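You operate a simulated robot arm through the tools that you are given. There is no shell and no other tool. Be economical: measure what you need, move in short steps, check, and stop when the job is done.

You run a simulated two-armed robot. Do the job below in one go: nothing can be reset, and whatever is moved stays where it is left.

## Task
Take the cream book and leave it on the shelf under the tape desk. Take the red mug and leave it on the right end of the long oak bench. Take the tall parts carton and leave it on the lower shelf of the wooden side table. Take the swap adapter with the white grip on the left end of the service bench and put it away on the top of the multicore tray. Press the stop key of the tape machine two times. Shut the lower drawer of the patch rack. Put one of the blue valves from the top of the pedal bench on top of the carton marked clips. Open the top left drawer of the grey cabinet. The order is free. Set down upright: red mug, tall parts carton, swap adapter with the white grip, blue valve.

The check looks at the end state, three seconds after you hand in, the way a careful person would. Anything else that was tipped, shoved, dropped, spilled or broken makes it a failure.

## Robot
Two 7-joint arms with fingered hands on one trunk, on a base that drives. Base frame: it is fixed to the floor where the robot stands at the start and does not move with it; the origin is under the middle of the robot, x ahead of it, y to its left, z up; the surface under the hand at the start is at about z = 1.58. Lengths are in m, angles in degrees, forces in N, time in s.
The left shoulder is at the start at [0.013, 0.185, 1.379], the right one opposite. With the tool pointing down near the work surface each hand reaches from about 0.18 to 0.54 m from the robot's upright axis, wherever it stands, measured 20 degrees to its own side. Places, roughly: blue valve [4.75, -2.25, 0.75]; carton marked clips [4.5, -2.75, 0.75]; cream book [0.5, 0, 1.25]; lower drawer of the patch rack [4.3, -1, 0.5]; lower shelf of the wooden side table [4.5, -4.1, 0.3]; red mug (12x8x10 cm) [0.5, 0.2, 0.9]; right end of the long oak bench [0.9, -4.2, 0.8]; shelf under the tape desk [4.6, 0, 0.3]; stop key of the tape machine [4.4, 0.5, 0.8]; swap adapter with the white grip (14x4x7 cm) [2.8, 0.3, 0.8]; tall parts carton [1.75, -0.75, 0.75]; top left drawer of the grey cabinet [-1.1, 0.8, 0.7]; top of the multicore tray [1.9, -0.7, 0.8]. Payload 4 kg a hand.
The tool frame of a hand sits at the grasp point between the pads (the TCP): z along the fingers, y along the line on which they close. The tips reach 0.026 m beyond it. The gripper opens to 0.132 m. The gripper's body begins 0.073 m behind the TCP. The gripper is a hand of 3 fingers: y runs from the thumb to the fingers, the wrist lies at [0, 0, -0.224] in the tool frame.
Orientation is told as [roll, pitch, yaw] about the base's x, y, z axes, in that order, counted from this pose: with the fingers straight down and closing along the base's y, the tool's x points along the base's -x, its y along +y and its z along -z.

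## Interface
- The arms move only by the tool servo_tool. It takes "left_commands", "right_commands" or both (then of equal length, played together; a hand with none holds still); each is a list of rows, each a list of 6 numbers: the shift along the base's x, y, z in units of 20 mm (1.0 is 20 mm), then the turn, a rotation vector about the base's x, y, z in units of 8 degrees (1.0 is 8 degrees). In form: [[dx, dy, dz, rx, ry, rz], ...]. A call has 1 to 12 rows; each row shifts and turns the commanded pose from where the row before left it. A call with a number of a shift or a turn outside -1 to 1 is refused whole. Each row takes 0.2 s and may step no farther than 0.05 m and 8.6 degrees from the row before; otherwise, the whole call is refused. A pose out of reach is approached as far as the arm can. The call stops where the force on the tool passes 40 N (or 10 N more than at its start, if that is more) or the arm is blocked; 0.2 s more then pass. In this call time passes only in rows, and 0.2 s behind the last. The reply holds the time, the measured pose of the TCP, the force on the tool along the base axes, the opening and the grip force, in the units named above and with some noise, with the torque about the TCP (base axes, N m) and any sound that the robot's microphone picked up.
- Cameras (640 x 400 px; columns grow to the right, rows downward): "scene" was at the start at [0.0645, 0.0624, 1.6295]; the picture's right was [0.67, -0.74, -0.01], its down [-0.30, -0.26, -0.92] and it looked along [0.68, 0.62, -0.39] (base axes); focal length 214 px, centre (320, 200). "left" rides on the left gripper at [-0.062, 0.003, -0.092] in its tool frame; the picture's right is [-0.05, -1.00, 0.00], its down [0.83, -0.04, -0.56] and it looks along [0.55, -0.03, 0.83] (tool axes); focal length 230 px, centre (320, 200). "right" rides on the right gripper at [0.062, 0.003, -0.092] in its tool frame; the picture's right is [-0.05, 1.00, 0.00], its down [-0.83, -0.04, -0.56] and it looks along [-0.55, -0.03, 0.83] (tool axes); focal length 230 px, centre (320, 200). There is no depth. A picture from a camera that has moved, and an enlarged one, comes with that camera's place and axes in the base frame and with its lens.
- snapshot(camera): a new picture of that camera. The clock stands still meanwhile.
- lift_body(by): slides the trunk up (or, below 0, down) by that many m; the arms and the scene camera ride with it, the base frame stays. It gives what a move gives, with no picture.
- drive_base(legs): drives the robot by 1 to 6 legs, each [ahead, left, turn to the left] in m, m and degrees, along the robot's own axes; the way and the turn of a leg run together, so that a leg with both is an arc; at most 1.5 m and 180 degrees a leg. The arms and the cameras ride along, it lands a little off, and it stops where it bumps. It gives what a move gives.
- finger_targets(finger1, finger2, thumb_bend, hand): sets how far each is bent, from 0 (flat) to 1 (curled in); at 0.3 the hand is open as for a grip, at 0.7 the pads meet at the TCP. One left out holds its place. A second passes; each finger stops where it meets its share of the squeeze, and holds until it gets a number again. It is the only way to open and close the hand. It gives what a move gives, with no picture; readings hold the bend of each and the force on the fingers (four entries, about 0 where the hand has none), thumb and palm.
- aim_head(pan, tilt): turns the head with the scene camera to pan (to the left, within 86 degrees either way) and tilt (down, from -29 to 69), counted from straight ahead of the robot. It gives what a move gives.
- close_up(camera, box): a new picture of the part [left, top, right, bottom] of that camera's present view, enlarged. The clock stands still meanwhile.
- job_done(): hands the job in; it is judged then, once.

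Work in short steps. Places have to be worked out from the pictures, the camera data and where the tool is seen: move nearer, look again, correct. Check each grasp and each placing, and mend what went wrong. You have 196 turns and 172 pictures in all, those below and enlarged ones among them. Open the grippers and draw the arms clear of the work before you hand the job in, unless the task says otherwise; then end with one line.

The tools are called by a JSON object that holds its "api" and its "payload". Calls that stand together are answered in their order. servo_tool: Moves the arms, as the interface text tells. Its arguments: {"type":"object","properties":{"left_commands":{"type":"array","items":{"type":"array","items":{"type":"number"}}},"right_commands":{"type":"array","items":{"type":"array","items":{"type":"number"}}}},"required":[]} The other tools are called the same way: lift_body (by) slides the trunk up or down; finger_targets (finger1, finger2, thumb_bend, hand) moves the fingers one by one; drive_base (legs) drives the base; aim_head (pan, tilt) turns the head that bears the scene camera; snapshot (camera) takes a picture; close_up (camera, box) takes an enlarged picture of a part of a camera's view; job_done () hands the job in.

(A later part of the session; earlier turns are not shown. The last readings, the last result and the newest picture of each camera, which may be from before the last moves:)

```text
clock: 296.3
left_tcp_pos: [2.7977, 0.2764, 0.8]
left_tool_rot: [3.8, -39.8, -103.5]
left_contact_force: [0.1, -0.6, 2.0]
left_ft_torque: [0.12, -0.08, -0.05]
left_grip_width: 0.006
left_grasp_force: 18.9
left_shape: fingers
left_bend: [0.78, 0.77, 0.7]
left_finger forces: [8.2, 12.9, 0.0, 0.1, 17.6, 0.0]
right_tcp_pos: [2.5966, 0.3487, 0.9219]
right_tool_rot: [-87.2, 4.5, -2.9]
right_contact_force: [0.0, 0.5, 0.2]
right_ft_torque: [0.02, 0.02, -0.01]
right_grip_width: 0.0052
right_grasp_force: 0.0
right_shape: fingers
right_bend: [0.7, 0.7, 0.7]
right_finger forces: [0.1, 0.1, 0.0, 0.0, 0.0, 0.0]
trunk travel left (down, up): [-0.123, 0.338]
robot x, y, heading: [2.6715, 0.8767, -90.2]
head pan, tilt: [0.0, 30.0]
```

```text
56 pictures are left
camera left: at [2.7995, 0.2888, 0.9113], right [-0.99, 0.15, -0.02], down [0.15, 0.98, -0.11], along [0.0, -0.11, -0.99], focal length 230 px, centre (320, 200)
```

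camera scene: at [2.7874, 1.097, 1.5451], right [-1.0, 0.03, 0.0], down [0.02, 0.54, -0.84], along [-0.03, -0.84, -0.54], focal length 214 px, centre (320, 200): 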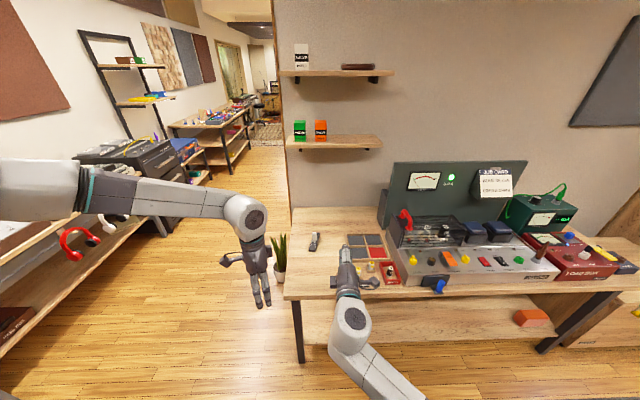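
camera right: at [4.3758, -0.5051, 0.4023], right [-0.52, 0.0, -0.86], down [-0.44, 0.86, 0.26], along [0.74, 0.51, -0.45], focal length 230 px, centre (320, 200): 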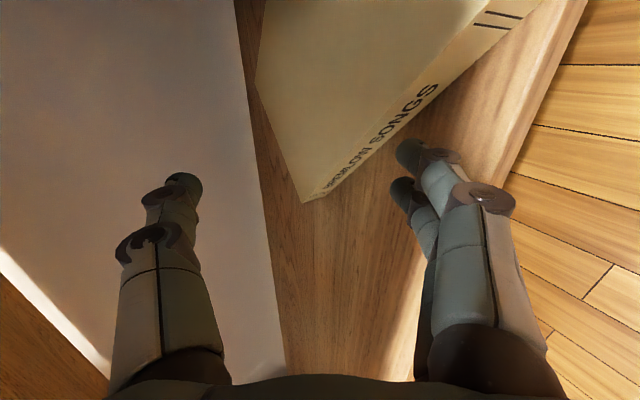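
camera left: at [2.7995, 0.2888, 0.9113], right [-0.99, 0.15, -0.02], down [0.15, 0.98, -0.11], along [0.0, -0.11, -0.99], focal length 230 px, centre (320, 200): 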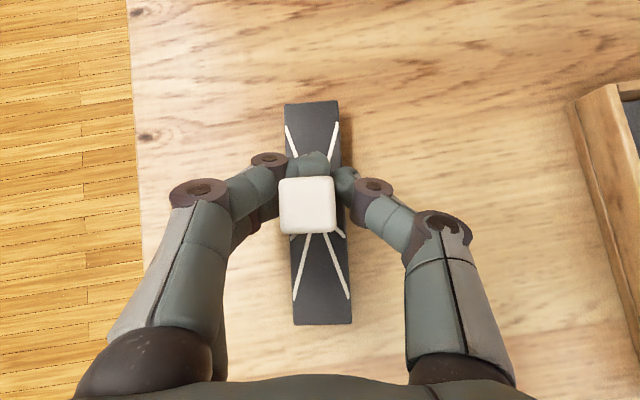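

Grip width reads only 6 mm with 19 N; let me lift slightly to see whether the adapter comes along.

{"api": "lift_body", "payload": {"by": 0.03}}

{"api": "snapshot", "payload": {"camera": "left"}}

{"api": "close_up", "payload": {"camera": "scene", "box": [180, 170, 340, 270]}}

```text
clock: 297.0
left_tcp_pos: [2.7983, 0.2753, 0.8288]
left_tool_rot: [3.7, -39.9, -103.4]
left_contact_force: [0.3, 0.1, -0.7]
left_ft_torque: [-0.04, 0.06, 0.01]
left_grip_width: 0.0007
left_grasp_force: 11.7
left_shape: fingers
left_bend: [0.79, 0.76, 0.72]
left_finger forces: [0.1, 9.5, 0.0, 0.1, 14.0, 0.0]
right_tcp_pos: [2.5976, 0.3475, 0.951]
right_tool_rot: [-87.0, 4.4, -2.8]
right_contact_force: [-0.6, -0.4, -0.9]
right_ft_torque: [-0.02, 0.01, 0.03]
right_grip_width: 0.0055
right_grasp_force: 0.0
right_shape: fingers
right_bend: [0.7, 0.7, 0.7]
right_finger forces: [0.0, 0.1, 0.1, 0.0, 0.0, 0.1]
trunk travel left (down, up): [-0.153, 0.308]
robot x, y, heading: [2.6752, 0.8749, -90.0]
head pan, tilt: [0.0, 30.0]
```

```text
55 pictures are left
camera left: at [2.7995, 0.2878, 0.9399], right [-0.99, 0.15, -0.02], down [0.15, 0.98, -0.11], along [0.0, -0.11, -0.99], focal length 230 px, centre (320, 200)
```

left: 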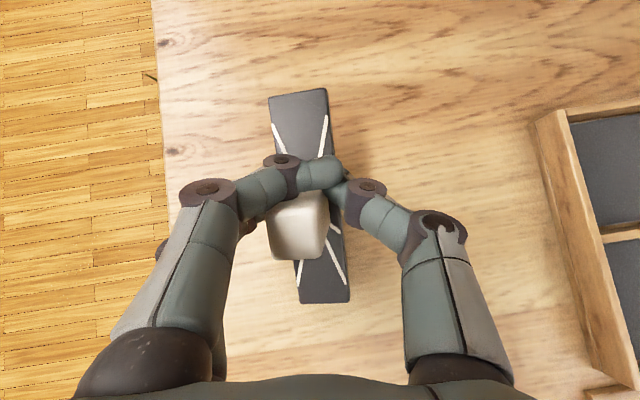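

```text
4.00 times, centred on (260, 220) of scene
camera zoom: at [2.6738, 0.6571, 1.3244], right [-1.0, 0.0, 0.0], down [0.0, 0.69, -0.72], along [0.0, -0.72, -0.69], focal length 858 px, centre (560, 120)
```

zoom: 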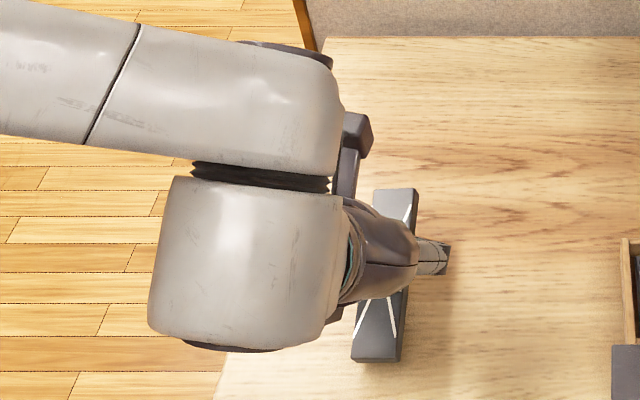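

It slipped: the tilted fingers straddled the post. I'll instead hold the hand vertical and grip the bar across its 4 cm width with the post between the fingers. Open, raise, and bring the hand vertical.

{"api": "finger_targets", "payload": {"hand": "left", "finger1": 0.4, "finger2": 0.4, "thumb_bend": 0.4}}

{"api": "lift_body", "payload": {"by": 0.06}}

{"api": "servo_tool", "payload": {"left_commands": [[0, 0, 0, 1, 0, 0], [0, 0, 0, 1, 0, 0], [0, 0, 0, 1, 0, 0], [0, 0, 0, 1, 0, 0], [0, 0, 0, 0.95, 0, 0]]}}

{"api": "snapshot", "payload": {"camera": "left"}}

```text
clock: 298.0
left_tcp_pos: [2.7973, 0.2765, 0.83]
left_tool_rot: [3.8, -40.0, -103.5]
left_contact_force: [-0.1, -0.4, -0.9]
left_ft_torque: [0.0, -0.01, 0.03]
left_grip_width: 0.1008
left_grasp_force: 0.1
left_shape: fingers
left_bend: [0.4, 0.4, 0.4]
left_finger forces: [0.0, 0.0, 0.0, 0.0, 0.1, 0.1]
right_tcp_pos: [2.5971, 0.348, 0.9529]
right_tool_rot: [-87.1, 4.5, -2.8]
right_contact_force: [-0.2, -0.5, 0.3]
right_ft_torque: [-0.02, 0.0, 0.02]
right_grip_width: 0.0052
right_grasp_force: 0.0
right_shape: fingers
right_bend: [0.7, 0.7, 0.7]
right_finger forces: [0.1, 0.0, 0.0, 0.0, 0.0, 0.0]
trunk travel left (down, up): [-0.153, 0.308]
robot x, y, heading: [2.6781, 0.873, -90.2]
head pan, tilt: [0.0, 30.0]
```

```text
clock: 299.0
left_tcp_pos: [2.7978, 0.2779, 0.8899]
left_tool_rot: [3.7, -39.9, -103.3]
left_contact_force: [0.1, -0.2, -0.1]
left_ft_torque: [-0.01, 0.02, 0.0]
left_grip_width: 0.1007
left_grasp_force: 0.1
left_shape: fingers
left_bend: [0.4, 0.4, 0.4]
left_finger forces: [0.0, 0.0, 0.0, 0.0, 0.0, 0.1]
right_tcp_pos: [2.5972, 0.3478, 1.0107]
right_tool_rot: [-87.2, 4.6, -2.8]
right_contact_force: [0.5, -0.4, 0.5]
right_ft_torque: [-0.03, -0.02, 0.01]
right_grip_width: 0.0055
right_grasp_force: 0.0
right_shape: fingers
right_bend: [0.7, 0.7, 0.7]
right_finger forces: [0.0, 0.0, 0.1, 0.0, 0.1, 0.0]
trunk travel left (down, up): [-0.213, 0.248]
robot x, y, heading: [2.6768, 0.8742, -90.0]
head pan, tilt: [0.0, 30.0]
```

```text
clock: 300.2
left_tcp_pos: [2.8086, 0.2853, 0.8945]
left_tool_rot: [-5.0, -1.3, -100.3]
left_contact_force: [0.2, 0.0, -0.6]
left_ft_torque: [0.02, 0.02, 0.0]
left_grip_width: 0.1008
left_grasp_force: 0.0
left_shape: fingers
left_bend: [0.4, 0.4, 0.4]
left_finger forces: [0.0, 0.0, 0.1, 0.0, 0.0, 0.1]
left hand out of reach, approached as far as the arm can: row 5
right_tcp_pos: [2.5976, 0.3492, 1.0129]
right_tool_rot: [-87.4, 4.6, -2.8]
right_contact_force: [0.0, 0.1, -1.3]
right_ft_torque: [0.03, 0.04, 0.0]
right_grip_width: 0.0056
right_grasp_force: 0.0
right_shape: fingers
right_bend: [0.7, 0.7, 0.7]
right_finger forces: [0.1, 0.0, 0.0, 0.0, 0.0, 0.1]
trunk travel left (down, up): [-0.213, 0.248]
robot x, y, heading: [2.6777, 0.8751, -90.1]
head pan, tilt: [0.0, 30.0]
```

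```text
53 pictures are left
camera left: at [2.8091, 0.2242, 0.9887], right [-0.99, 0.13, 0.09], down [0.16, 0.83, 0.54], along [0.0, 0.55, -0.84], focal length 230 px, centre (320, 200)
```

left: 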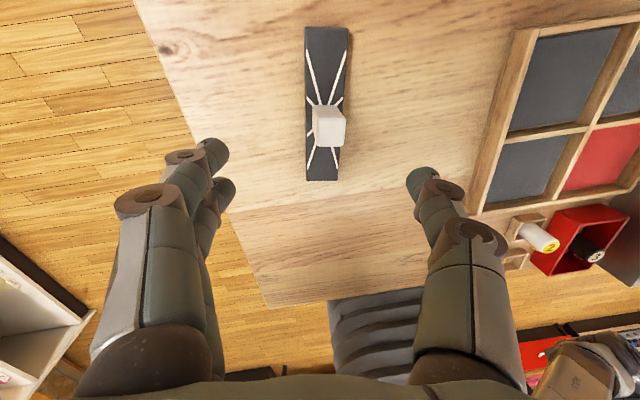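

Adapter still stands at ≈(2.791, 0.272); hand axis is square to the bar. Shift the base slightly and lower to bar height.

{"api": "drive_base", "payload": {"legs": [[0.014, -0.018, 0]]}}

{"api": "lift_body", "payload": {"by": -0.07}}

{"api": "snapshot", "payload": {"camera": "left"}}

```text
clock: 301.0
left_tcp_pos: [2.7919, 0.2714, 0.8955]
left_tool_rot: [-4.8, -1.3, -100.1]
left_contact_force: [1.3, -0.4, 0.0]
left_ft_torque: [-0.01, 0.01, -0.03]
left_grip_width: 0.1008
left_grasp_force: 0.1
left_shape: fingers
left_bend: [0.4, 0.4, 0.4]
left_finger forces: [0.0, 0.0, 0.1, 0.0, 0.0, 0.1]
right_tcp_pos: [2.5808, 0.3352, 1.0123]
right_tool_rot: [-87.3, 4.5, -2.7]
right_contact_force: [-0.5, 0.0, -0.4]
right_ft_torque: [0.05, -0.01, 0.0]
right_grip_width: 0.0055
right_grasp_force: 0.0
right_shape: fingers
right_bend: [0.7, 0.7, 0.7]
right_finger forces: [0.0, 0.1, 0.0, 0.0, 0.0, 0.0]
trunk travel left (down, up): [-0.213, 0.248]
robot x, y, heading: [2.6571, 0.8591, -89.9]
head pan, tilt: [0.0, 30.0]
```

```text
clock: 302.1
left_tcp_pos: [2.7901, 0.2725, 0.8269]
left_tool_rot: [-4.8, -1.3, -100.2]
left_contact_force: [-0.6, 0.2, -0.3]
left_ft_torque: [0.02, -0.01, 0.01]
left_grip_width: 0.1011
left_grasp_force: 0.1
left_shape: fingers
left_bend: [0.4, 0.4, 0.4]
left_finger forces: [0.1, 0.0, 0.0, 0.1, 0.0, 0.0]
right_tcp_pos: [2.5795, 0.3353, 0.942]
right_tool_rot: [-87.3, 4.4, -2.7]
right_contact_force: [0.6, 0.1, -0.6]
right_ft_torque: [0.02, 0.04, 0.02]
right_grip_width: 0.0055
right_grasp_force: 0.0
right_shape: fingers
right_bend: [0.7, 0.7, 0.7]
right_finger forces: [0.1, 0.0, 0.1, 0.1, 0.0, 0.1]
trunk travel left (down, up): [-0.143, 0.318]
robot x, y, heading: [2.6617, 0.8622, -90.1]
head pan, tilt: [0.0, 30.0]
```

```text
52 pictures are left
camera left: at [2.7923, 0.2112, 0.9199], right [-0.99, 0.13, 0.09], down [0.15, 0.83, 0.54], along [0.0, 0.54, -0.84], focal length 230 px, centre (320, 200)
```

left: 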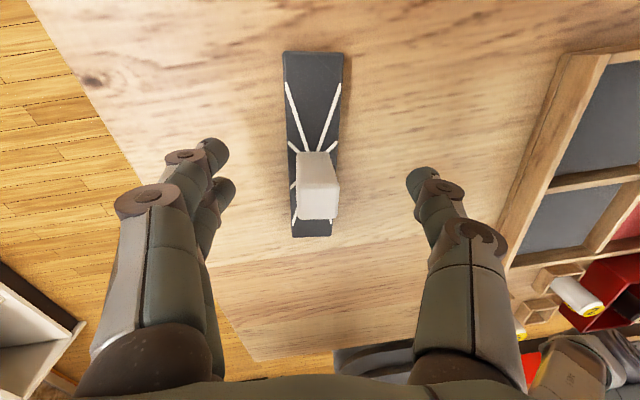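

Centred. Lower 4.5 cm and close across the bar.

{"api": "lift_body", "payload": {"by": -0.045}}

{"api": "finger_targets", "payload": {"hand": "left", "finger1": 0.8, "finger2": 0.8, "thumb_bend": 0.8}}

{"api": "lift_body", "payload": {"by": 0.04}}

{"api": "snapshot", "payload": {"camera": "left"}}

```text
clock: 302.7
left_tcp_pos: [2.7876, 0.2707, 0.7952]
left_tool_rot: [-5.3, -1.0, -99.9]
left_contact_force: [0.4, 2.7, 12.1]
left_ft_torque: [0.09, -0.8, 0.17]
left_grip_width: 0.1043
left_grasp_force: 6.2
left_shape: fingers
left_bend: [0.38, 0.39, 0.4]
left_finger forces: [1.8, 10.5, 0.0, 0.1, 0.1, 0.0]
right_tcp_pos: [2.5813, 0.3328, 0.9065]
right_tool_rot: [-86.7, 4.4, -2.7]
right_contact_force: [-0.5, -0.2, -0.1]
right_ft_torque: [0.01, -0.02, 0.04]
right_grip_width: 0.0054
right_grasp_force: 0.1
right_shape: fingers
right_bend: [0.7, 0.7, 0.7]
right_finger forces: [0.0, 0.0, 0.0, 0.0, 0.0, 0.0]
trunk travel left (down, up): [-0.112, 0.349]
robot x, y, heading: [2.6568, 0.8608, -90.0]
head pan, tilt: [0.0, 30.0]
stopped: the force on the tool passed its limit at 52 N (the readings are from after the stop); the commanded pose is now the measured one
```

```text
clock: 303.7
left_tcp_pos: [2.788, 0.2707, 0.7948]
left_tool_rot: [-5.3, -0.9, -100.0]
left_contact_force: [0.3, 1.5, 3.9]
left_ft_torque: [0.02, -0.01, 0.01]
left_grip_width: 0.0317
left_grasp_force: 21.2
left_shape: fingers
left_bend: [0.61, 0.63, 0.67]
left_finger forces: [10.2, 10.4, 0.0, 0.0, 21.9, 0.0]
right_tcp_pos: [2.5827, 0.3332, 0.9058]
right_tool_rot: [-86.7, 4.5, -2.7]
right_contact_force: [-0.3, 0.2, 0.2]
right_ft_torque: [-0.01, -0.01, -0.02]
right_grip_width: 0.0054
right_grasp_force: 0.1
right_shape: fingers
right_bend: [0.7, 0.7, 0.7]
right_finger forces: [0.0, 0.0, 0.0, 0.1, 0.1, 0.1]
trunk travel left (down, up): [-0.112, 0.349]
robot x, y, heading: [2.6562, 0.8586, -90.0]
head pan, tilt: [0.0, 30.0]
```

```text
clock: 304.6
left_tcp_pos: [2.7887, 0.2693, 0.8321]
left_tool_rot: [-5.3, -0.9, -100.1]
left_contact_force: [0.2, -0.6, -1.5]
left_ft_torque: [0.02, 0.03, -0.01]
left_grip_width: 0.032
left_grasp_force: 20.5
left_shape: fingers
left_bend: [0.61, 0.62, 0.68]
left_finger forces: [10.4, 10.5, 0.1, 0.1, 20.8, 0.0]
right_tcp_pos: [2.5816, 0.3337, 0.9435]
right_tool_rot: [-86.6, 4.5, -2.8]
right_contact_force: [-0.4, -0.7, -0.1]
right_ft_torque: [-0.02, -0.02, -0.01]
right_grip_width: 0.0054
right_grasp_force: 0.0
right_shape: fingers
right_bend: [0.7, 0.7, 0.7]
right_finger forces: [0.1, 0.0, 0.0, 0.0, 0.1, 0.0]
trunk travel left (down, up): [-0.152, 0.309]
robot x, y, heading: [2.6546, 0.8572, -90.1]
head pan, tilt: [0.0, 30.0]
```

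```text
51 pictures are left
camera left: at [2.7906, 0.2079, 0.9254], right [-0.99, 0.12, 0.09], down [0.15, 0.82, 0.55], along [-0.01, 0.55, -0.83], focal length 230 px, centre (320, 200)
```

left: 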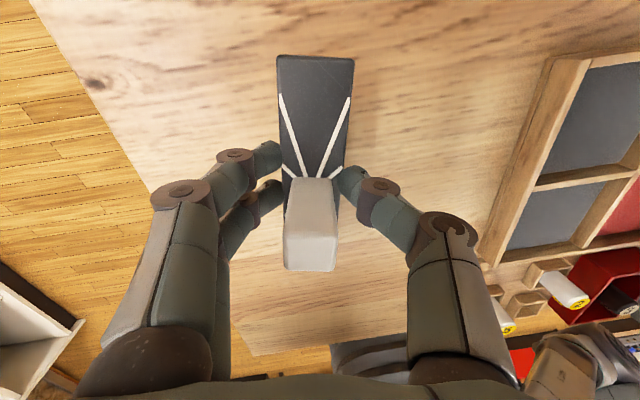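

Adapter held firmly (20 N) and lifted. Now carry it around the partition to the desk side: back off, strafe east, drive south, turn west.

{"api": "lift_body", "payload": {"by": 0.12}}

{"api": "drive_base", "payload": {"legs": [[-0.35, 0, 0], [0, 0.88, 0], [1.4, 0, 0], [1.45, 0, 0], [0, 0, -90]]}}

{"api": "aim_head", "payload": {"pan": -20, "tilt": 10}}

{"api": "snapshot", "payload": {"camera": "scene"}}

```text
clock: 306.1
left_tcp_pos: [2.788, 0.2751, 1.0018]
left_tool_rot: [-4.5, -5.3, -100.1]
left_contact_force: [-0.1, -0.7, -1.4]
left_ft_torque: [-0.04, -0.01, -0.01]
left_grip_width: 0.0317
left_grasp_force: 20.6
left_shape: fingers
left_bend: [0.61, 0.62, 0.68]
left_finger forces: [10.5, 10.4, 0.1, 0.0, 20.8, 0.1]
right_tcp_pos: [2.5806, 0.3324, 1.0642]
right_tool_rot: [-86.6, 4.5, -2.7]
right_contact_force: [-0.5, -0.4, -0.4]
right_ft_torque: [-0.02, -0.04, -0.01]
right_grip_width: 0.0055
right_grasp_force: 0.0
right_shape: fingers
right_bend: [0.7, 0.7, 0.7]
right_finger forces: [0.1, 0.1, 0.0, 0.1, 0.0, 0.0]
trunk travel left (down, up): [-0.272, 0.189]
robot x, y, heading: [2.6563, 0.8606, -89.9]
head pan, tilt: [0.0, 30.0]
```

```text
clock: 329.9
left_tcp_pos: [2.9897, -1.8011, 1.0018]
left_tool_rot: [-4.5, -5.4, 169.7]
left_contact_force: [-0.1, 0.9, -0.1]
left_ft_torque: [-0.01, 0.02, -0.01]
left_grip_width: 0.0317
left_grasp_force: 21.1
left_shape: fingers
left_bend: [0.61, 0.62, 0.68]
left_finger forces: [10.3, 10.3, 0.0, 0.0, 20.6, 0.0]
right_tcp_pos: [3.0482, -1.5945, 1.0651]
right_tool_rot: [-86.7, 4.4, -92.9]
right_contact_force: [0.3, 0.3, -0.4]
right_ft_torque: [0.04, 0.01, -0.03]
right_grip_width: 0.0052
right_grasp_force: 0.0
right_shape: fingers
right_bend: [0.7, 0.7, 0.7]
right_finger forces: [0.1, 0.0, 0.0, 0.0, 0.0, 0.0]
trunk travel left (down, up): [-0.272, 0.189]
robot x, y, heading: [3.5755, -1.672, 179.6]
head pan, tilt: [0.0, 30.0]
```

```text
clock: 330.7
left_tcp_pos: [2.9907, -1.8017, 1.0008]
left_tool_rot: [-4.5, -5.3, 169.7]
left_contact_force: [-0.6, 0.4, -1.2]
left_ft_torque: [0.0, 0.01, -0.02]
left_grip_width: 0.0317
left_grasp_force: 21.0
left_shape: fingers
left_bend: [0.61, 0.62, 0.68]
left_finger forces: [10.2, 10.2, 0.0, 0.0, 20.6, 0.0]
right_tcp_pos: [3.048, -1.5944, 1.0641]
right_tool_rot: [-86.6, 4.5, -93.0]
right_contact_force: [-0.7, 1.0, -0.4]
right_ft_torque: [-0.04, 0.04, 0.0]
right_grip_width: 0.0054
right_grasp_force: 0.0
right_shape: fingers
right_bend: [0.7, 0.7, 0.7]
right_finger forces: [0.1, 0.0, 0.0, 0.0, 0.0, 0.0]
trunk travel left (down, up): [-0.272, 0.189]
robot x, y, heading: [3.574, -1.6723, 179.8]
head pan, tilt: [-20.0, 10.0]
```

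```text
50 pictures are left
camera scene: at [3.4421, -1.6404, 1.5061], right [0.34, 0.94, 0.03], down [0.26, -0.06, -0.96], along [-0.9, 0.34, -0.26], focal length 214 px, centre (320, 200)
```

scene: 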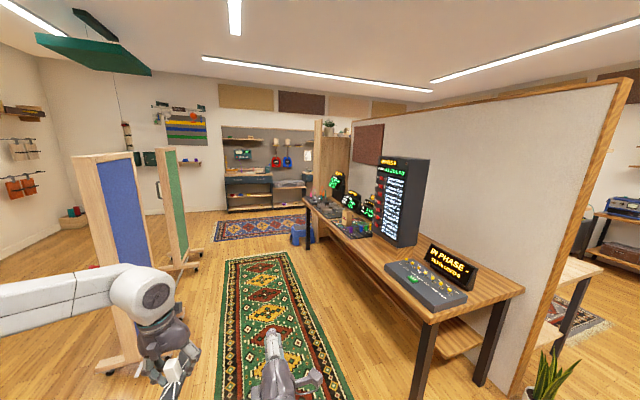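

Desk front edge at y≈-0.88. Zooming into the far items on the desk for the tray and carton.

{"api": "close_up", "payload": {"camera": "scene", "box": [296, 160, 424, 240]}}

```text
5.00 times, centred on (360, 200) of scene
camera zoom: at [3.4421, -1.6404, 1.5061], right [0.34, 0.94, 0.03], down [0.26, -0.06, -0.96], along [-0.9, 0.34, -0.26], focal length 1072 px, centre (120, 200)
```

zoom: 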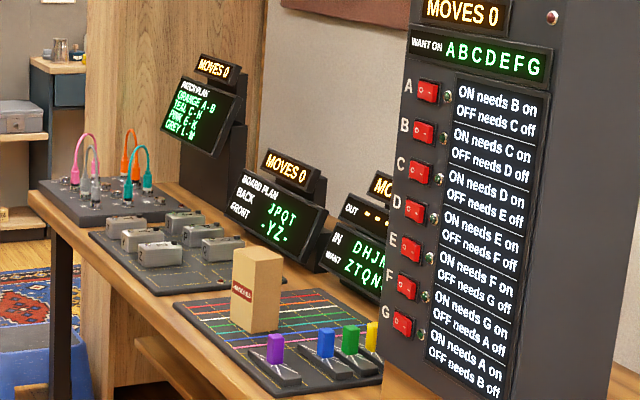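

The beige carton stands on the colored-line tray (the multicore tray, x 1.69–2.09, y -0.86…-0.52), colored adapters on its right part. I'll take the carton with the right hand first. Driving west and turning to face the desk.

{"api": "drive_base", "payload": {"legs": [[0.95, 0, 0], [0.9, 0, 0], [0, 0, -90]]}}

{"api": "aim_head", "payload": {"pan": 0, "tilt": 30}}

{"api": "snapshot", "payload": {"camera": "scene"}}

```text
clock: 344.1
left_tcp_pos: [1.6394, -1.0489, 1.0012]
left_tool_rot: [-4.5, -5.4, 74.3]
left_contact_force: [-0.1, 0.1, -1.4]
left_ft_torque: [-0.01, -0.02, 0.01]
left_grip_width: 0.0316
left_grasp_force: 20.3
left_shape: fingers
left_bend: [0.61, 0.62, 0.68]
left_finger forces: [10.2, 10.2, 0.0, 0.0, 20.3, 0.1]
right_tcp_pos: [1.8395, -1.1261, 1.064]
right_tool_rot: [-86.6, 4.5, 171.7]
right_contact_force: [0.2, 0.0, -0.3]
right_ft_torque: [0.03, -0.01, 0.0]
right_grip_width: 0.0054
right_grasp_force: 0.1
right_shape: fingers
right_bend: [0.7, 0.7, 0.7]
right_finger forces: [0.0, 0.0, 0.0, 0.0, 0.0, 0.0]
trunk travel left (down, up): [-0.272, 0.189]
robot x, y, heading: [1.7152, -1.644, 84.2]
head pan, tilt: [-20.0, 10.0]
```

```text
clock: 344.9
left_tcp_pos: [1.6383, -1.0484, 1.0015]
left_tool_rot: [-4.6, -5.4, 74.2]
left_contact_force: [-1.3, 0.0, -1.0]
left_ft_torque: [-0.03, 0.01, 0.01]
left_grip_width: 0.0314
left_grasp_force: 20.5
left_shape: fingers
left_bend: [0.61, 0.62, 0.68]
left_finger forces: [10.2, 10.2, 0.0, 0.0, 20.5, 0.0]
right_tcp_pos: [1.8391, -1.1261, 1.0655]
right_tool_rot: [-86.7, 4.6, 171.7]
right_contact_force: [0.5, 0.0, 0.0]
right_ft_torque: [0.0, 0.0, -0.05]
right_grip_width: 0.0054
right_grasp_force: 0.0
right_shape: fingers
right_bend: [0.7, 0.7, 0.7]
right_finger forces: [0.0, 0.0, 0.0, 0.0, 0.0, 0.1]
trunk travel left (down, up): [-0.272, 0.189]
robot x, y, heading: [1.7149, -1.6426, 84.4]
head pan, tilt: [0.0, 30.0]
```

```text
48 pictures are left
camera scene: at [1.7264, -1.5105, 1.4737], right [1.0, -0.1, 0.0], down [-0.06, -0.58, -0.82], along [0.08, 0.81, -0.58], focal length 214 px, centre (320, 200)
```

scene: 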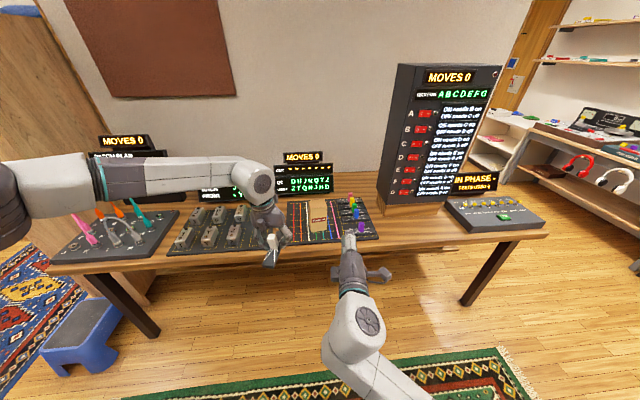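

Zoom on the tray.

{"api": "close_up", "payload": {"camera": "scene", "box": [256, 180, 400, 270]}}

```text
4.44 times, centred on (328, 225) of scene
camera zoom: at [1.7264, -1.5105, 1.4737], right [1.0, -0.1, 0.0], down [-0.06, -0.58, -0.82], along [0.08, 0.81, -0.58], focal length 953 px, centre (284, 89)
```

zoom: 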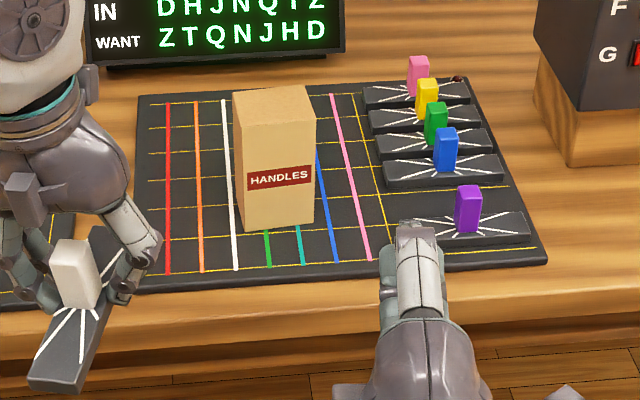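

Clear view: carton "HANDLES" at x 1.75–1.83, y -0.78…-0.735, z 0.77–0.92. I open the right hand, roll it so it closes sideways, and square the robot.

{"api": "finger_targets", "payload": {"hand": "right", "finger1": 0.3, "finger2": 0.3, "thumb_bend": 0.3}}

{"api": "servo_tool", "payload": {"right_commands": [[0, 0, 0, 0.098, 0.995, 0], [0, 0, 0, 0.098, 0.995, 0], [0, 0, 0, 0.098, 0.995, 0], [0, 0, 0, 0.098, 0.995, 0], [0, 0, -0.5, 0.098, 0.995, 0], [0, 0, -0.5, 0.098, 0.995, 0], [0, 0, -1, 0.098, 0.995, 0], [0, 0, -1, 0.098, 0.995, 0], [0, 0, -1, 0.098, 0.995, 0], [0, 0, -1, 0.098, 0.995, 0], [0, 0, -1, 0.098, 0.995, 0], [0, 0, -1, 0.02, 0.2, 0]]}}

{"api": "drive_base", "payload": {"legs": [[0, 0, 5.6], [0.1, 0, 0]]}}

{"api": "snapshot", "payload": {"camera": "right"}}

```text
clock: 345.9
left_tcp_pos: [1.6382, -1.0493, 1.0017]
left_tool_rot: [-4.5, -5.4, 74.2]
left_contact_force: [0.7, -0.1, -1.4]
left_ft_torque: [-0.01, -0.02, -0.02]
left_grip_width: 0.0314
left_grasp_force: 20.8
left_shape: fingers
left_bend: [0.61, 0.62, 0.68]
left_finger forces: [10.1, 10.2, 0.1, 0.0, 20.5, 0.0]
right_tcp_pos: [1.8398, -1.126, 1.0658]
right_tool_rot: [-86.8, 4.5, 171.7]
right_contact_force: [-0.7, -0.1, -0.3]
right_ft_torque: [-0.03, 0.02, -0.01]
right_grip_width: 0.134
right_grasp_force: 0.0
right_shape: fingers
right_bend: [0.3, 0.3, 0.3]
right_finger forces: [0.0, 0.0, 0.0, 0.1, 0.0, 0.0]
trunk travel left (down, up): [-0.272, 0.189]
robot x, y, heading: [1.7121, -1.6438, 84.7]
head pan, tilt: [0.0, 30.0]
```

```text
clock: 348.5
left_tcp_pos: [1.6402, -1.0469, 1.002]
left_tool_rot: [-4.4, -5.3, 74.3]
left_contact_force: [0.2, 0.9, -1.5]
left_ft_torque: [0.02, 0.0, 0.01]
left_grip_width: 0.0315
left_grasp_force: 20.8
left_shape: fingers
left_bend: [0.61, 0.62, 0.68]
left_finger forces: [10.2, 10.2, 0.1, 0.1, 20.4, 0.0]
right_tcp_pos: [1.8404, -1.128, 0.9258]
right_tool_rot: [-57.3, -84.5, 145.2]
right_contact_force: [0.1, -0.3, -0.3]
right_ft_torque: [0.0, 0.01, 0.01]
right_grip_width: 0.134
right_grasp_force: 0.1
right_shape: fingers
right_bend: [0.3, 0.3, 0.3]
right_finger forces: [0.0, 0.0, 0.0, 0.0, 0.0, 0.1]
trunk travel left (down, up): [-0.272, 0.189]
robot x, y, heading: [1.7105, -1.6435, 84.4]
head pan, tilt: [0.0, 30.0]
```

```text
clock: 350.2
left_tcp_pos: [1.5858, -0.9556, 1.0013]
left_tool_rot: [-4.4, -5.4, 79.6]
left_contact_force: [0.1, 0.4, -0.8]
left_ft_torque: [0.0, -0.01, 0.01]
left_grip_width: 0.0315
left_grasp_force: 20.1
left_shape: fingers
left_bend: [0.61, 0.62, 0.68]
left_finger forces: [10.1, 10.3, 0.1, 0.0, 20.5, 0.0]
right_tcp_pos: [1.7915, -1.017, 0.9259]
right_tool_rot: [-57.9, -84.4, 150.9]
right_contact_force: [-0.9, 0.6, -0.4]
right_ft_torque: [0.02, 0.04, -0.03]
right_grip_width: 0.1341
right_grasp_force: 0.0
right_shape: fingers
right_bend: [0.3, 0.3, 0.3]
right_finger forces: [0.0, 0.0, 0.1, 0.0, 0.0, 0.1]
trunk travel left (down, up): [-0.272, 0.189]
robot x, y, heading: [1.7107, -1.5437, 89.9]
head pan, tilt: [0.0, 30.0]
```

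```text
46 pictures are left
camera right: at [1.7979, -1.1124, 0.8692], right [-1.0, -0.05, -0.03], down [0.0, -0.51, 0.86], along [-0.06, 0.86, 0.51], focal length 230 px, centre (320, 200)
```

right: 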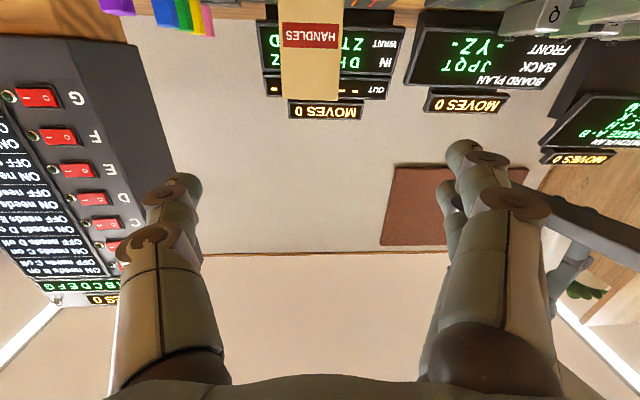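

Carton centred ahead of the right hand (x≈1.79, top z≈0.91). Lower to z≈0.865 and drive in 0.26 m.

{"api": "servo_tool", "payload": {"right_commands": [[0, 0, -1, 0, 0, 0], [0, 0, -1, 0, 0, 0], [0, 0, -1, 0, 0, 0]]}}

{"api": "drive_base", "payload": {"legs": [[0.25, 0, 0]]}}

{"api": "close_up", "payload": {"camera": "scene", "box": [220, 180, 444, 320]}}

```text
clock: 351.0
left_tcp_pos: [1.5847, -0.9567, 1.0016]
left_tool_rot: [-4.5, -5.4, 79.6]
left_contact_force: [-0.1, 0.5, -0.8]
left_ft_torque: [0.0, -0.01, 0.0]
left_grip_width: 0.0312
left_grasp_force: 20.3
left_shape: fingers
left_bend: [0.61, 0.62, 0.68]
left_finger forces: [10.2, 10.2, 0.0, 0.0, 20.4, 0.1]
right_tcp_pos: [1.7918, -1.0155, 0.8633]
right_tool_rot: [-58.1, -84.5, 151.2]
right_contact_force: [-0.7, 0.2, 1.2]
right_ft_torque: [0.0, 0.04, -0.02]
right_grip_width: 0.1336
right_grasp_force: 0.0
right_shape: fingers
right_bend: [0.3, 0.3, 0.3]
right_finger forces: [0.0, 0.1, 0.0, 0.0, 0.0, 0.0]
trunk travel left (down, up): [-0.272, 0.189]
robot x, y, heading: [1.7133, -1.5433, 90.0]
head pan, tilt: [0.0, 30.0]
```

```text
clock: 352.8
left_tcp_pos: [1.5833, -0.7048, 1.0022]
left_tool_rot: [-4.5, -5.4, 79.9]
left_contact_force: [-0.1, 0.1, -1.8]
left_ft_torque: [0.02, 0.05, -0.01]
left_grip_width: 0.0316
left_grasp_force: 20.3
left_shape: fingers
left_bend: [0.61, 0.62, 0.68]
left_finger forces: [10.3, 10.2, 0.0, 0.0, 20.3, 0.0]
right_tcp_pos: [1.7913, -0.7638, 0.8647]
right_tool_rot: [-57.7, -84.4, 151.1]
right_contact_force: [0.2, -0.3, 0.9]
right_ft_torque: [0.03, 0.0, 0.0]
right_grip_width: 0.134
right_grasp_force: 0.1
right_shape: fingers
right_bend: [0.3, 0.3, 0.3]
right_finger forces: [0.0, 0.0, 0.0, 0.0, 0.0, 0.1]
trunk travel left (down, up): [-0.272, 0.189]
robot x, y, heading: [1.7101, -1.292, 90.1]
head pan, tilt: [0.0, 30.0]
```

```text
2.86 times, centred on (332, 250) of scene
camera zoom: at [1.7144, -1.1561, 1.4737], right [1.0, 0.0, 0.0], down [0.0, -0.58, -0.82], along [0.0, 0.82, -0.58], focal length 613 px, centre (286, 57)
```

zoom: 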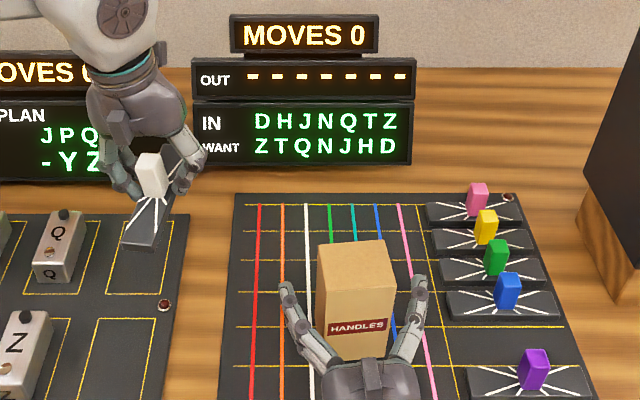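

Fingers straddle the carton. Close and lift 3 cm.

{"api": "finger_targets", "payload": {"hand": "right", "finger1": 0.75, "finger2": 0.75, "thumb_bend": 0.75}}

{"api": "servo_tool", "payload": {"right_commands": [[0, 0, 0.5, 0, 0, 0], [0, 0, 1, 0, 0, 0], [0, 0, 1, 0, 0, 0], [0, 0, 1, 0, 0, 0]]}}

{"api": "close_up", "payload": {"camera": "scene", "box": [220, 180, 444, 320]}}

```text
clock: 353.8
left_tcp_pos: [1.5829, -0.7045, 1.0025]
left_tool_rot: [-4.5, -5.4, 79.9]
left_contact_force: [0.1, -0.4, -1.2]
left_ft_torque: [0.02, 0.01, 0.03]
left_grip_width: 0.0315
left_grasp_force: 20.7
left_shape: fingers
left_bend: [0.61, 0.62, 0.68]
left_finger forces: [10.2, 10.3, 0.0, 0.0, 20.4, 0.0]
right_tcp_pos: [1.7904, -0.7644, 0.8642]
right_tool_rot: [-57.4, -84.4, 150.8]
right_contact_force: [0.9, -0.1, 1.2]
right_ft_torque: [-0.09, 0.03, 0.01]
right_grip_width: 0.0735
right_grasp_force: 20.2
right_shape: fingers
right_bend: [0.46, 0.47, 0.57]
right_finger forces: [10.1, 10.0, 0.1, 0.1, 19.9, 0.1]
trunk travel left (down, up): [-0.272, 0.189]
robot x, y, heading: [1.7141, -1.2905, 89.9]
head pan, tilt: [0.0, 30.0]
```

```text
clock: 354.8
left_tcp_pos: [1.5824, -0.703, 1.0021]
left_tool_rot: [-4.5, -5.4, 79.9]
left_contact_force: [-0.2, -0.2, -1.1]
left_ft_torque: [0.05, -0.01, 0.01]
left_grip_width: 0.0314
left_grasp_force: 20.1
left_shape: fingers
left_bend: [0.61, 0.62, 0.68]
left_finger forces: [10.2, 10.3, 0.0, 0.1, 20.3, 0.1]
right_tcp_pos: [1.7883, -0.7654, 0.9332]
right_tool_rot: [-57.6, -84.3, 151.0]
right_contact_force: [0.2, -0.4, -3.0]
right_ft_torque: [-0.05, -0.01, 0.01]
right_grip_width: 0.0735
right_grasp_force: 19.6
right_shape: fingers
right_bend: [0.46, 0.47, 0.57]
right_finger forces: [10.0, 10.0, 0.0, 0.0, 19.8, 0.0]
trunk travel left (down, up): [-0.272, 0.189]
robot x, y, heading: [1.7136, -1.2936, 90.1]
head pan, tilt: [0.0, 30.0]
```

```text
2.86 times, centred on (332, 250) of scene
camera zoom: at [1.714, -1.1559, 1.4737], right [1.0, 0.0, 0.0], down [0.0, -0.58, -0.82], along [0.0, 0.82, -0.58], focal length 613 px, centre (286, 57)
```

zoom: 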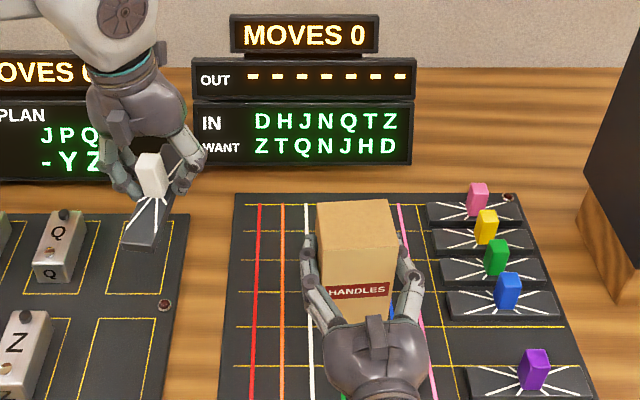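

Carton held upright. I raise it and pull it back out of the way, then strafe right 0.14 m to bring the adapter over the free left part of the tray.

{"api": "servo_tool", "payload": {"right_commands": [[0, 0, 1, 0, 0, 0], [0, 0, 1, 0, 0, 0], [0, 0, 1, 0, 0, 0], [0, 0, 1, 0, 0, 0], [0, 0, 1, 0, 0, 0], [0, -0.6, 1, 0, 0, 0], [0.3, -1, 0, 0, 0, 0], [0.3, -1, 0, 0, 0, 0], [0.3, -1, 0, 0, 0, 0], [0.3, -1, 0, 0, 0, 0], [0.3, -1, 0, 0, 0, 0], [0.3, -1, 0, 0, 0, 0]]}}

{"api": "drive_base", "payload": {"legs": [[0, -0.14, 0]]}}

{"api": "snapshot", "payload": {"camera": "left"}}

{"api": "snapshot", "payload": {"camera": "scene"}}

```text
clock: 357.4
left_tcp_pos: [1.5842, -0.7046, 1.0014]
left_tool_rot: [-4.4, -5.4, 79.8]
left_contact_force: [-0.8, 0.1, -0.7]
left_ft_torque: [-0.05, 0.02, 0.0]
left_grip_width: 0.0314
left_grasp_force: 20.5
left_shape: fingers
left_bend: [0.61, 0.62, 0.68]
left_finger forces: [10.2, 10.3, 0.0, 0.0, 20.4, 0.0]
right_tcp_pos: [1.825, -0.8984, 1.0548]
right_tool_rot: [-58.1, -84.4, 151.5]
right_contact_force: [-0.1, -1.2, -3.5]
right_ft_torque: [-0.04, -0.01, -0.04]
right_grip_width: 0.0733
right_grasp_force: 19.2
right_shape: fingers
right_bend: [0.46, 0.47, 0.57]
right_finger forces: [9.8, 9.9, 0.1, 0.0, 19.8, 0.0]
trunk travel left (down, up): [-0.272, 0.189]
robot x, y, heading: [1.7149, -1.2903, 89.9]
head pan, tilt: [0.0, 30.0]
```

```text
clock: 358.7
left_tcp_pos: [1.7217, -0.7047, 1.0005]
left_tool_rot: [-4.6, -5.4, 79.9]
left_contact_force: [0.5, 0.1, -0.7]
left_ft_torque: [0.01, -0.02, -0.01]
left_grip_width: 0.0313
left_grasp_force: 19.7
left_shape: fingers
left_bend: [0.61, 0.62, 0.68]
left_finger forces: [10.3, 10.3, 0.2, 0.1, 20.5, 0.0]
right_tcp_pos: [1.9645, -0.8982, 1.0547]
right_tool_rot: [-57.6, -84.4, 150.9]
right_contact_force: [0.7, 0.9, -3.3]
right_ft_torque: [-0.02, -0.02, -0.01]
right_grip_width: 0.0731
right_grasp_force: 19.9
right_shape: fingers
right_bend: [0.46, 0.47, 0.57]
right_finger forces: [9.8, 9.9, 0.0, 0.0, 19.7, 0.0]
trunk travel left (down, up): [-0.272, 0.189]
robot x, y, heading: [1.8542, -1.285, 90.0]
head pan, tilt: [0.0, 30.0]
```

```text
43 pictures are left
camera left: at [1.7224, -0.651, 1.0992], right [0.99, -0.13, 0.08], down [-0.15, -0.87, 0.48], along [0.01, -0.48, -0.88], focal length 230 px, centre (320, 200)
```

left: 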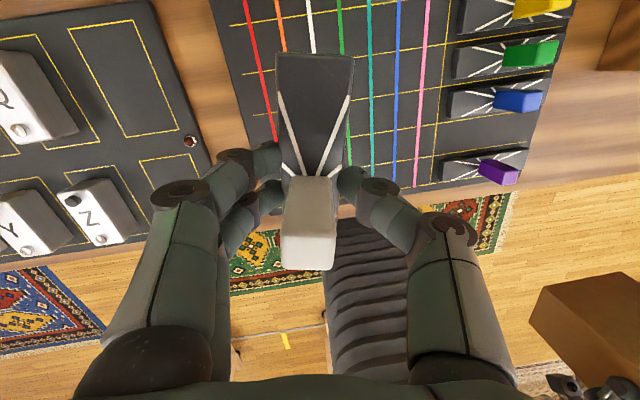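

```text
42 pictures are left
camera scene: at [1.8534, -1.1557, 1.4736], right [1.0, 0.0, 0.0], down [0.0, -0.58, -0.82], along [0.0, 0.82, -0.58], focal length 214 px, centre (320, 200)
```

scene: 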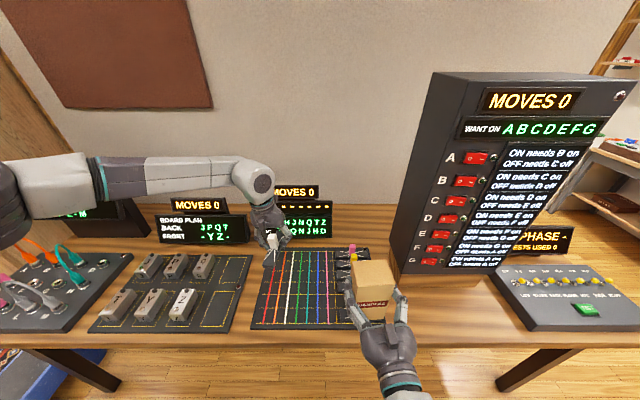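

Position over the free tray area is right. I level the adapter (-4.5°), start lowering it, and lift the carton further away at the same time.

{"api": "servo_tool", "payload": {"left_commands": [[0, 0, -0.5, -0.57, 0, 0], [0, 0, -1, 0, 0, 0], [0, 0, -1, 0, 0, 0], [0, 0, -1, 0, 0, 0], [0, 0, -1, 0, 0, 0], [0, 0, -1, 0, 0, 0]], "right_commands": [[0.3, -0.5, 0.5, 0, 0, 0], [0.3, -0.5, 0.5, 0, 0, 0], [0.3, -0.5, 0.5, 0, 0, 0], [0.3, -0.5, 0.5, 0, 0, 0], [0.3, -0.5, 0.5, 0, 0, 0], [0.3, -0.5, 0.5, 0, 0, 0]]}}

{"api": "close_up", "payload": {"camera": "scene", "box": [220, 190, 400, 302]}}

```text
clock: 360.1
left_tcp_pos: [1.6893, -0.7371, 0.91]
left_tool_rot: [-5.3, -0.9, 79.9]
left_contact_force: [0.5, 0.3, -1.0]
left_ft_torque: [0.05, -0.03, -0.03]
left_grip_width: 0.0314
left_grasp_force: 20.3
left_shape: fingers
left_bend: [0.61, 0.62, 0.68]
left_finger forces: [10.3, 10.3, 0.1, 0.1, 20.4, 0.1]
left hand out of reach, approached as far as the arm can: row 1, 2, 3, 4, 5, 6
right_tcp_pos: [1.9753, -0.9171, 1.0729]
right_tool_rot: [-57.5, -84.3, 150.8]
right_contact_force: [0.3, -0.3, -2.3]
right_ft_torque: [-0.05, 0.0, 0.04]
right_grip_width: 0.0733
right_grasp_force: 19.6
right_shape: fingers
right_bend: [0.46, 0.47, 0.57]
right_finger forces: [9.9, 9.9, 0.1, 0.1, 19.7, 0.0]
right hand out of reach, approached as far as the arm can: row 3, 4, 5, 6
trunk travel left (down, up): [-0.272, 0.189]
robot x, y, heading: [1.8528, -1.2939, 90.0]
head pan, tilt: [0.0, 30.0]
```

```text
3.56 times, centred on (310, 246) of scene
camera zoom: at [1.8538, -1.1558, 1.4736], right [1.0, 0.0, 0.0], down [0.0, -0.58, -0.82], along [0.0, 0.82, -0.58], focal length 763 px, centre (356, 36)
```

zoom: 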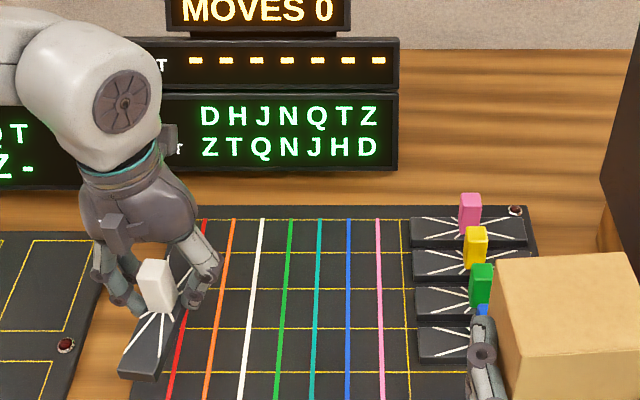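

Adapter is level; now shift the base (+4 cm ahead, 5 cm right) and lower with the trunk.

{"api": "drive_base", "payload": {"legs": [[0.037, -0.05, 0]]}}

{"api": "lift_body", "payload": {"by": -0.08}}

{"api": "snapshot", "payload": {"camera": "left"}}

{"api": "close_up", "payload": {"camera": "scene", "box": [220, 190, 420, 315]}}

```text
clock: 361.1
left_tcp_pos: [1.7391, -0.7008, 0.9099]
left_tool_rot: [-5.3, -0.8, 79.9]
left_contact_force: [-0.2, 0.5, -1.1]
left_ft_torque: [0.03, -0.01, 0.02]
left_grip_width: 0.0315
left_grasp_force: 21.3
left_shape: fingers
left_bend: [0.61, 0.62, 0.68]
left_finger forces: [10.3, 10.4, 0.0, 0.0, 20.5, 0.0]
right_tcp_pos: [2.0251, -0.881, 1.0743]
right_tool_rot: [-57.4, -84.3, 150.7]
right_contact_force: [-0.3, 0.4, -4.0]
right_ft_torque: [0.0, 0.02, 0.01]
right_grip_width: 0.0733
right_grasp_force: 19.1
right_shape: fingers
right_bend: [0.46, 0.47, 0.57]
right_finger forces: [9.8, 9.8, 0.0, 0.0, 19.6, 0.1]
trunk travel left (down, up): [-0.272, 0.189]
robot x, y, heading: [1.9037, -1.2562, 89.8]
head pan, tilt: [0.0, 30.0]
```

```text
clock: 362.3
left_tcp_pos: [1.7395, -0.7015, 0.831]
left_tool_rot: [-5.3, -1.0, 80.0]
left_contact_force: [0.2, 0.2, -0.8]
left_ft_torque: [0.0, 0.04, -0.01]
left_grip_width: 0.0313
left_grasp_force: 20.2
left_shape: fingers
left_bend: [0.61, 0.62, 0.68]
left_finger forces: [10.3, 10.3, 0.0, 0.1, 20.6, 0.1]
right_tcp_pos: [2.0102, -0.8825, 0.9196]
right_tool_rot: [-31.4, -76.4, 127.8]
right_contact_force: [-0.7, 0.7, -3.7]
right_ft_torque: [-0.05, 0.01, 0.01]
right_grip_width: 0.0734
right_grasp_force: 19.5
right_shape: fingers
right_bend: [0.46, 0.47, 0.58]
right_finger forces: [9.4, 9.9, 0.0, 0.1, 19.4, 0.0]
trunk travel left (down, up): [-0.192, 0.269]
robot x, y, heading: [1.9035, -1.2519, 89.8]
head pan, tilt: [0.0, 30.0]
```

```text
40 pictures are left
camera left: at [1.7394, -0.6398, 0.9236], right [0.99, -0.12, 0.09], down [-0.15, -0.83, 0.54], along [0.01, -0.55, -0.83], focal length 230 px, centre (320, 200)
```

left: 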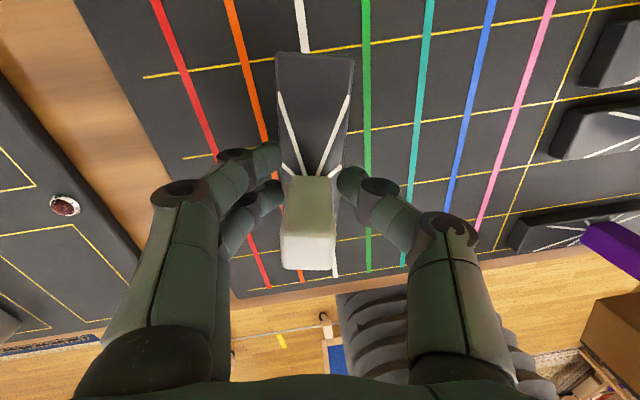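

```text
3.20 times, centred on (320, 252) of scene
camera zoom: at [1.9034, -1.0686, 1.377], right [1.0, 0.0, 0.0], down [0.0, -0.65, -0.76], along [0.0, 0.76, -0.65], focal length 686 px, centre (320, 32)
```

zoom: 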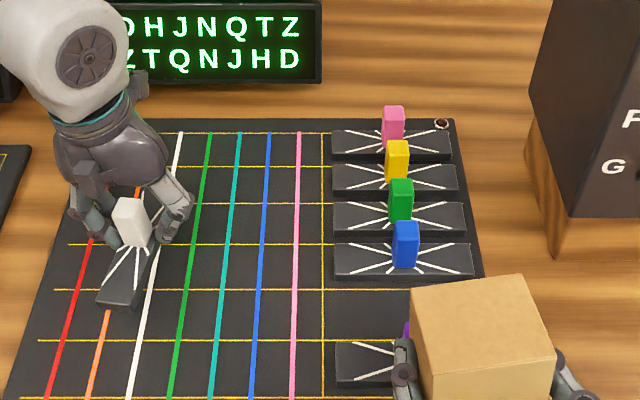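

The carton came close to the purple adapter; I move the right hand back and up first, then lower the adapter in small steps.

{"api": "servo_tool", "payload": {"right_commands": [[0.1, -0.5, 1, 0, 0, 0], [0.1, -1, 1, 0, 0, 0], [0.1, -1, 1, 0, 0, 0], [0.1, -1, 0.5, 0, 0, 0], [0.1, -1, 0.5, 0, 0, 0]]}}

{"api": "lift_body", "payload": {"by": -0.026}}

{"api": "lift_body", "payload": {"by": -0.008}}

```text
clock: 363.7
left_tcp_pos: [1.7379, -0.7017, 0.8306]
left_tool_rot: [-5.4, -1.0, 79.8]
left_contact_force: [-0.9, -0.9, -0.8]
left_ft_torque: [0.0, 0.01, -0.03]
left_grip_width: 0.0312
left_grasp_force: 20.4
left_shape: fingers
left_bend: [0.61, 0.62, 0.68]
left_finger forces: [10.4, 10.4, 0.0, 0.0, 20.6, 0.0]
right_tcp_pos: [2.0308, -0.8887, 0.9498]
right_tool_rot: [-23.1, -82.7, 113.5]
right_contact_force: [0.4, -0.1, -3.5]
right_ft_torque: [-0.02, 0.01, -0.02]
right_grip_width: 0.0731
right_grasp_force: 19.3
right_shape: fingers
right_bend: [0.46, 0.47, 0.58]
right_finger forces: [9.2, 9.7, 0.0, 0.1, 19.0, 0.0]
right hand out of reach, approached as far as the arm can: row 1, 2, 3, 4, 5
trunk travel left (down, up): [-0.192, 0.269]
robot x, y, heading: [1.9041, -1.2532, 89.9]
head pan, tilt: [0.0, 30.0]
stopped in row 5 (right hand): the arm was blocked; the commanded pose is now the measured one
```

```text
clock: 364.4
left_tcp_pos: [1.7405, -0.7001, 0.8043]
left_tool_rot: [-5.3, -1.0, 79.9]
left_contact_force: [-0.6, -0.1, 14.2]
left_ft_torque: [-0.01, 0.37, 0.01]
left_grip_width: 0.0317
left_grasp_force: 25.5
left_shape: fingers
left_bend: [0.63, 0.65, 0.68]
left_finger forces: [13.9, 15.1, 0.1, 0.0, 21.9, 0.0]
right_tcp_pos: [2.0357, -0.8824, 0.9175]
right_tool_rot: [-24.0, -82.3, 113.8]
right_contact_force: [-0.5, 0.9, -3.6]
right_ft_torque: [-0.02, -0.05, 0.03]
right_grip_width: 0.0733
right_grasp_force: 19.0
right_shape: fingers
right_bend: [0.46, 0.47, 0.58]
right_finger forces: [9.2, 9.6, 0.0, 0.1, 18.9, 0.0]
trunk travel left (down, up): [-0.166, 0.295]
robot x, y, heading: [1.9015, -1.2548, 90.1]
head pan, tilt: [0.0, 30.0]
```

```text
clock: 364.9
left_tcp_pos: [1.7423, -0.6973, 0.804]
left_tool_rot: [-5.3, -1.5, 80.0]
left_contact_force: [-1.5, -7.2, 22.1]
left_ft_torque: [-0.27, 0.58, 0.17]
left_grip_width: 0.0314
left_grasp_force: 30.4
left_shape: fingers
left_bend: [0.64, 0.67, 0.68]
left_finger forces: [18.0, 20.8, 0.0, 0.0, 22.2, 0.0]
right_tcp_pos: [2.0361, -0.8822, 0.9076]
right_tool_rot: [-22.8, -82.0, 112.3]
right_contact_force: [0.1, -0.2, -2.7]
right_ft_torque: [0.0, 0.02, 0.01]
right_grip_width: 0.0732
right_grasp_force: 18.8
right_shape: fingers
right_bend: [0.46, 0.47, 0.58]
right_finger forces: [9.2, 9.7, 0.0, 0.0, 18.8, 0.0]
trunk travel left (down, up): [-0.161, 0.301]
robot x, y, heading: [1.9057, -1.2506, 90.0]
head pan, tilt: [0.0, 30.0]
stopped: the force on the tool passed its limit at 45 N (the readings are from after the stop); the commanded pose is now the measured one
```

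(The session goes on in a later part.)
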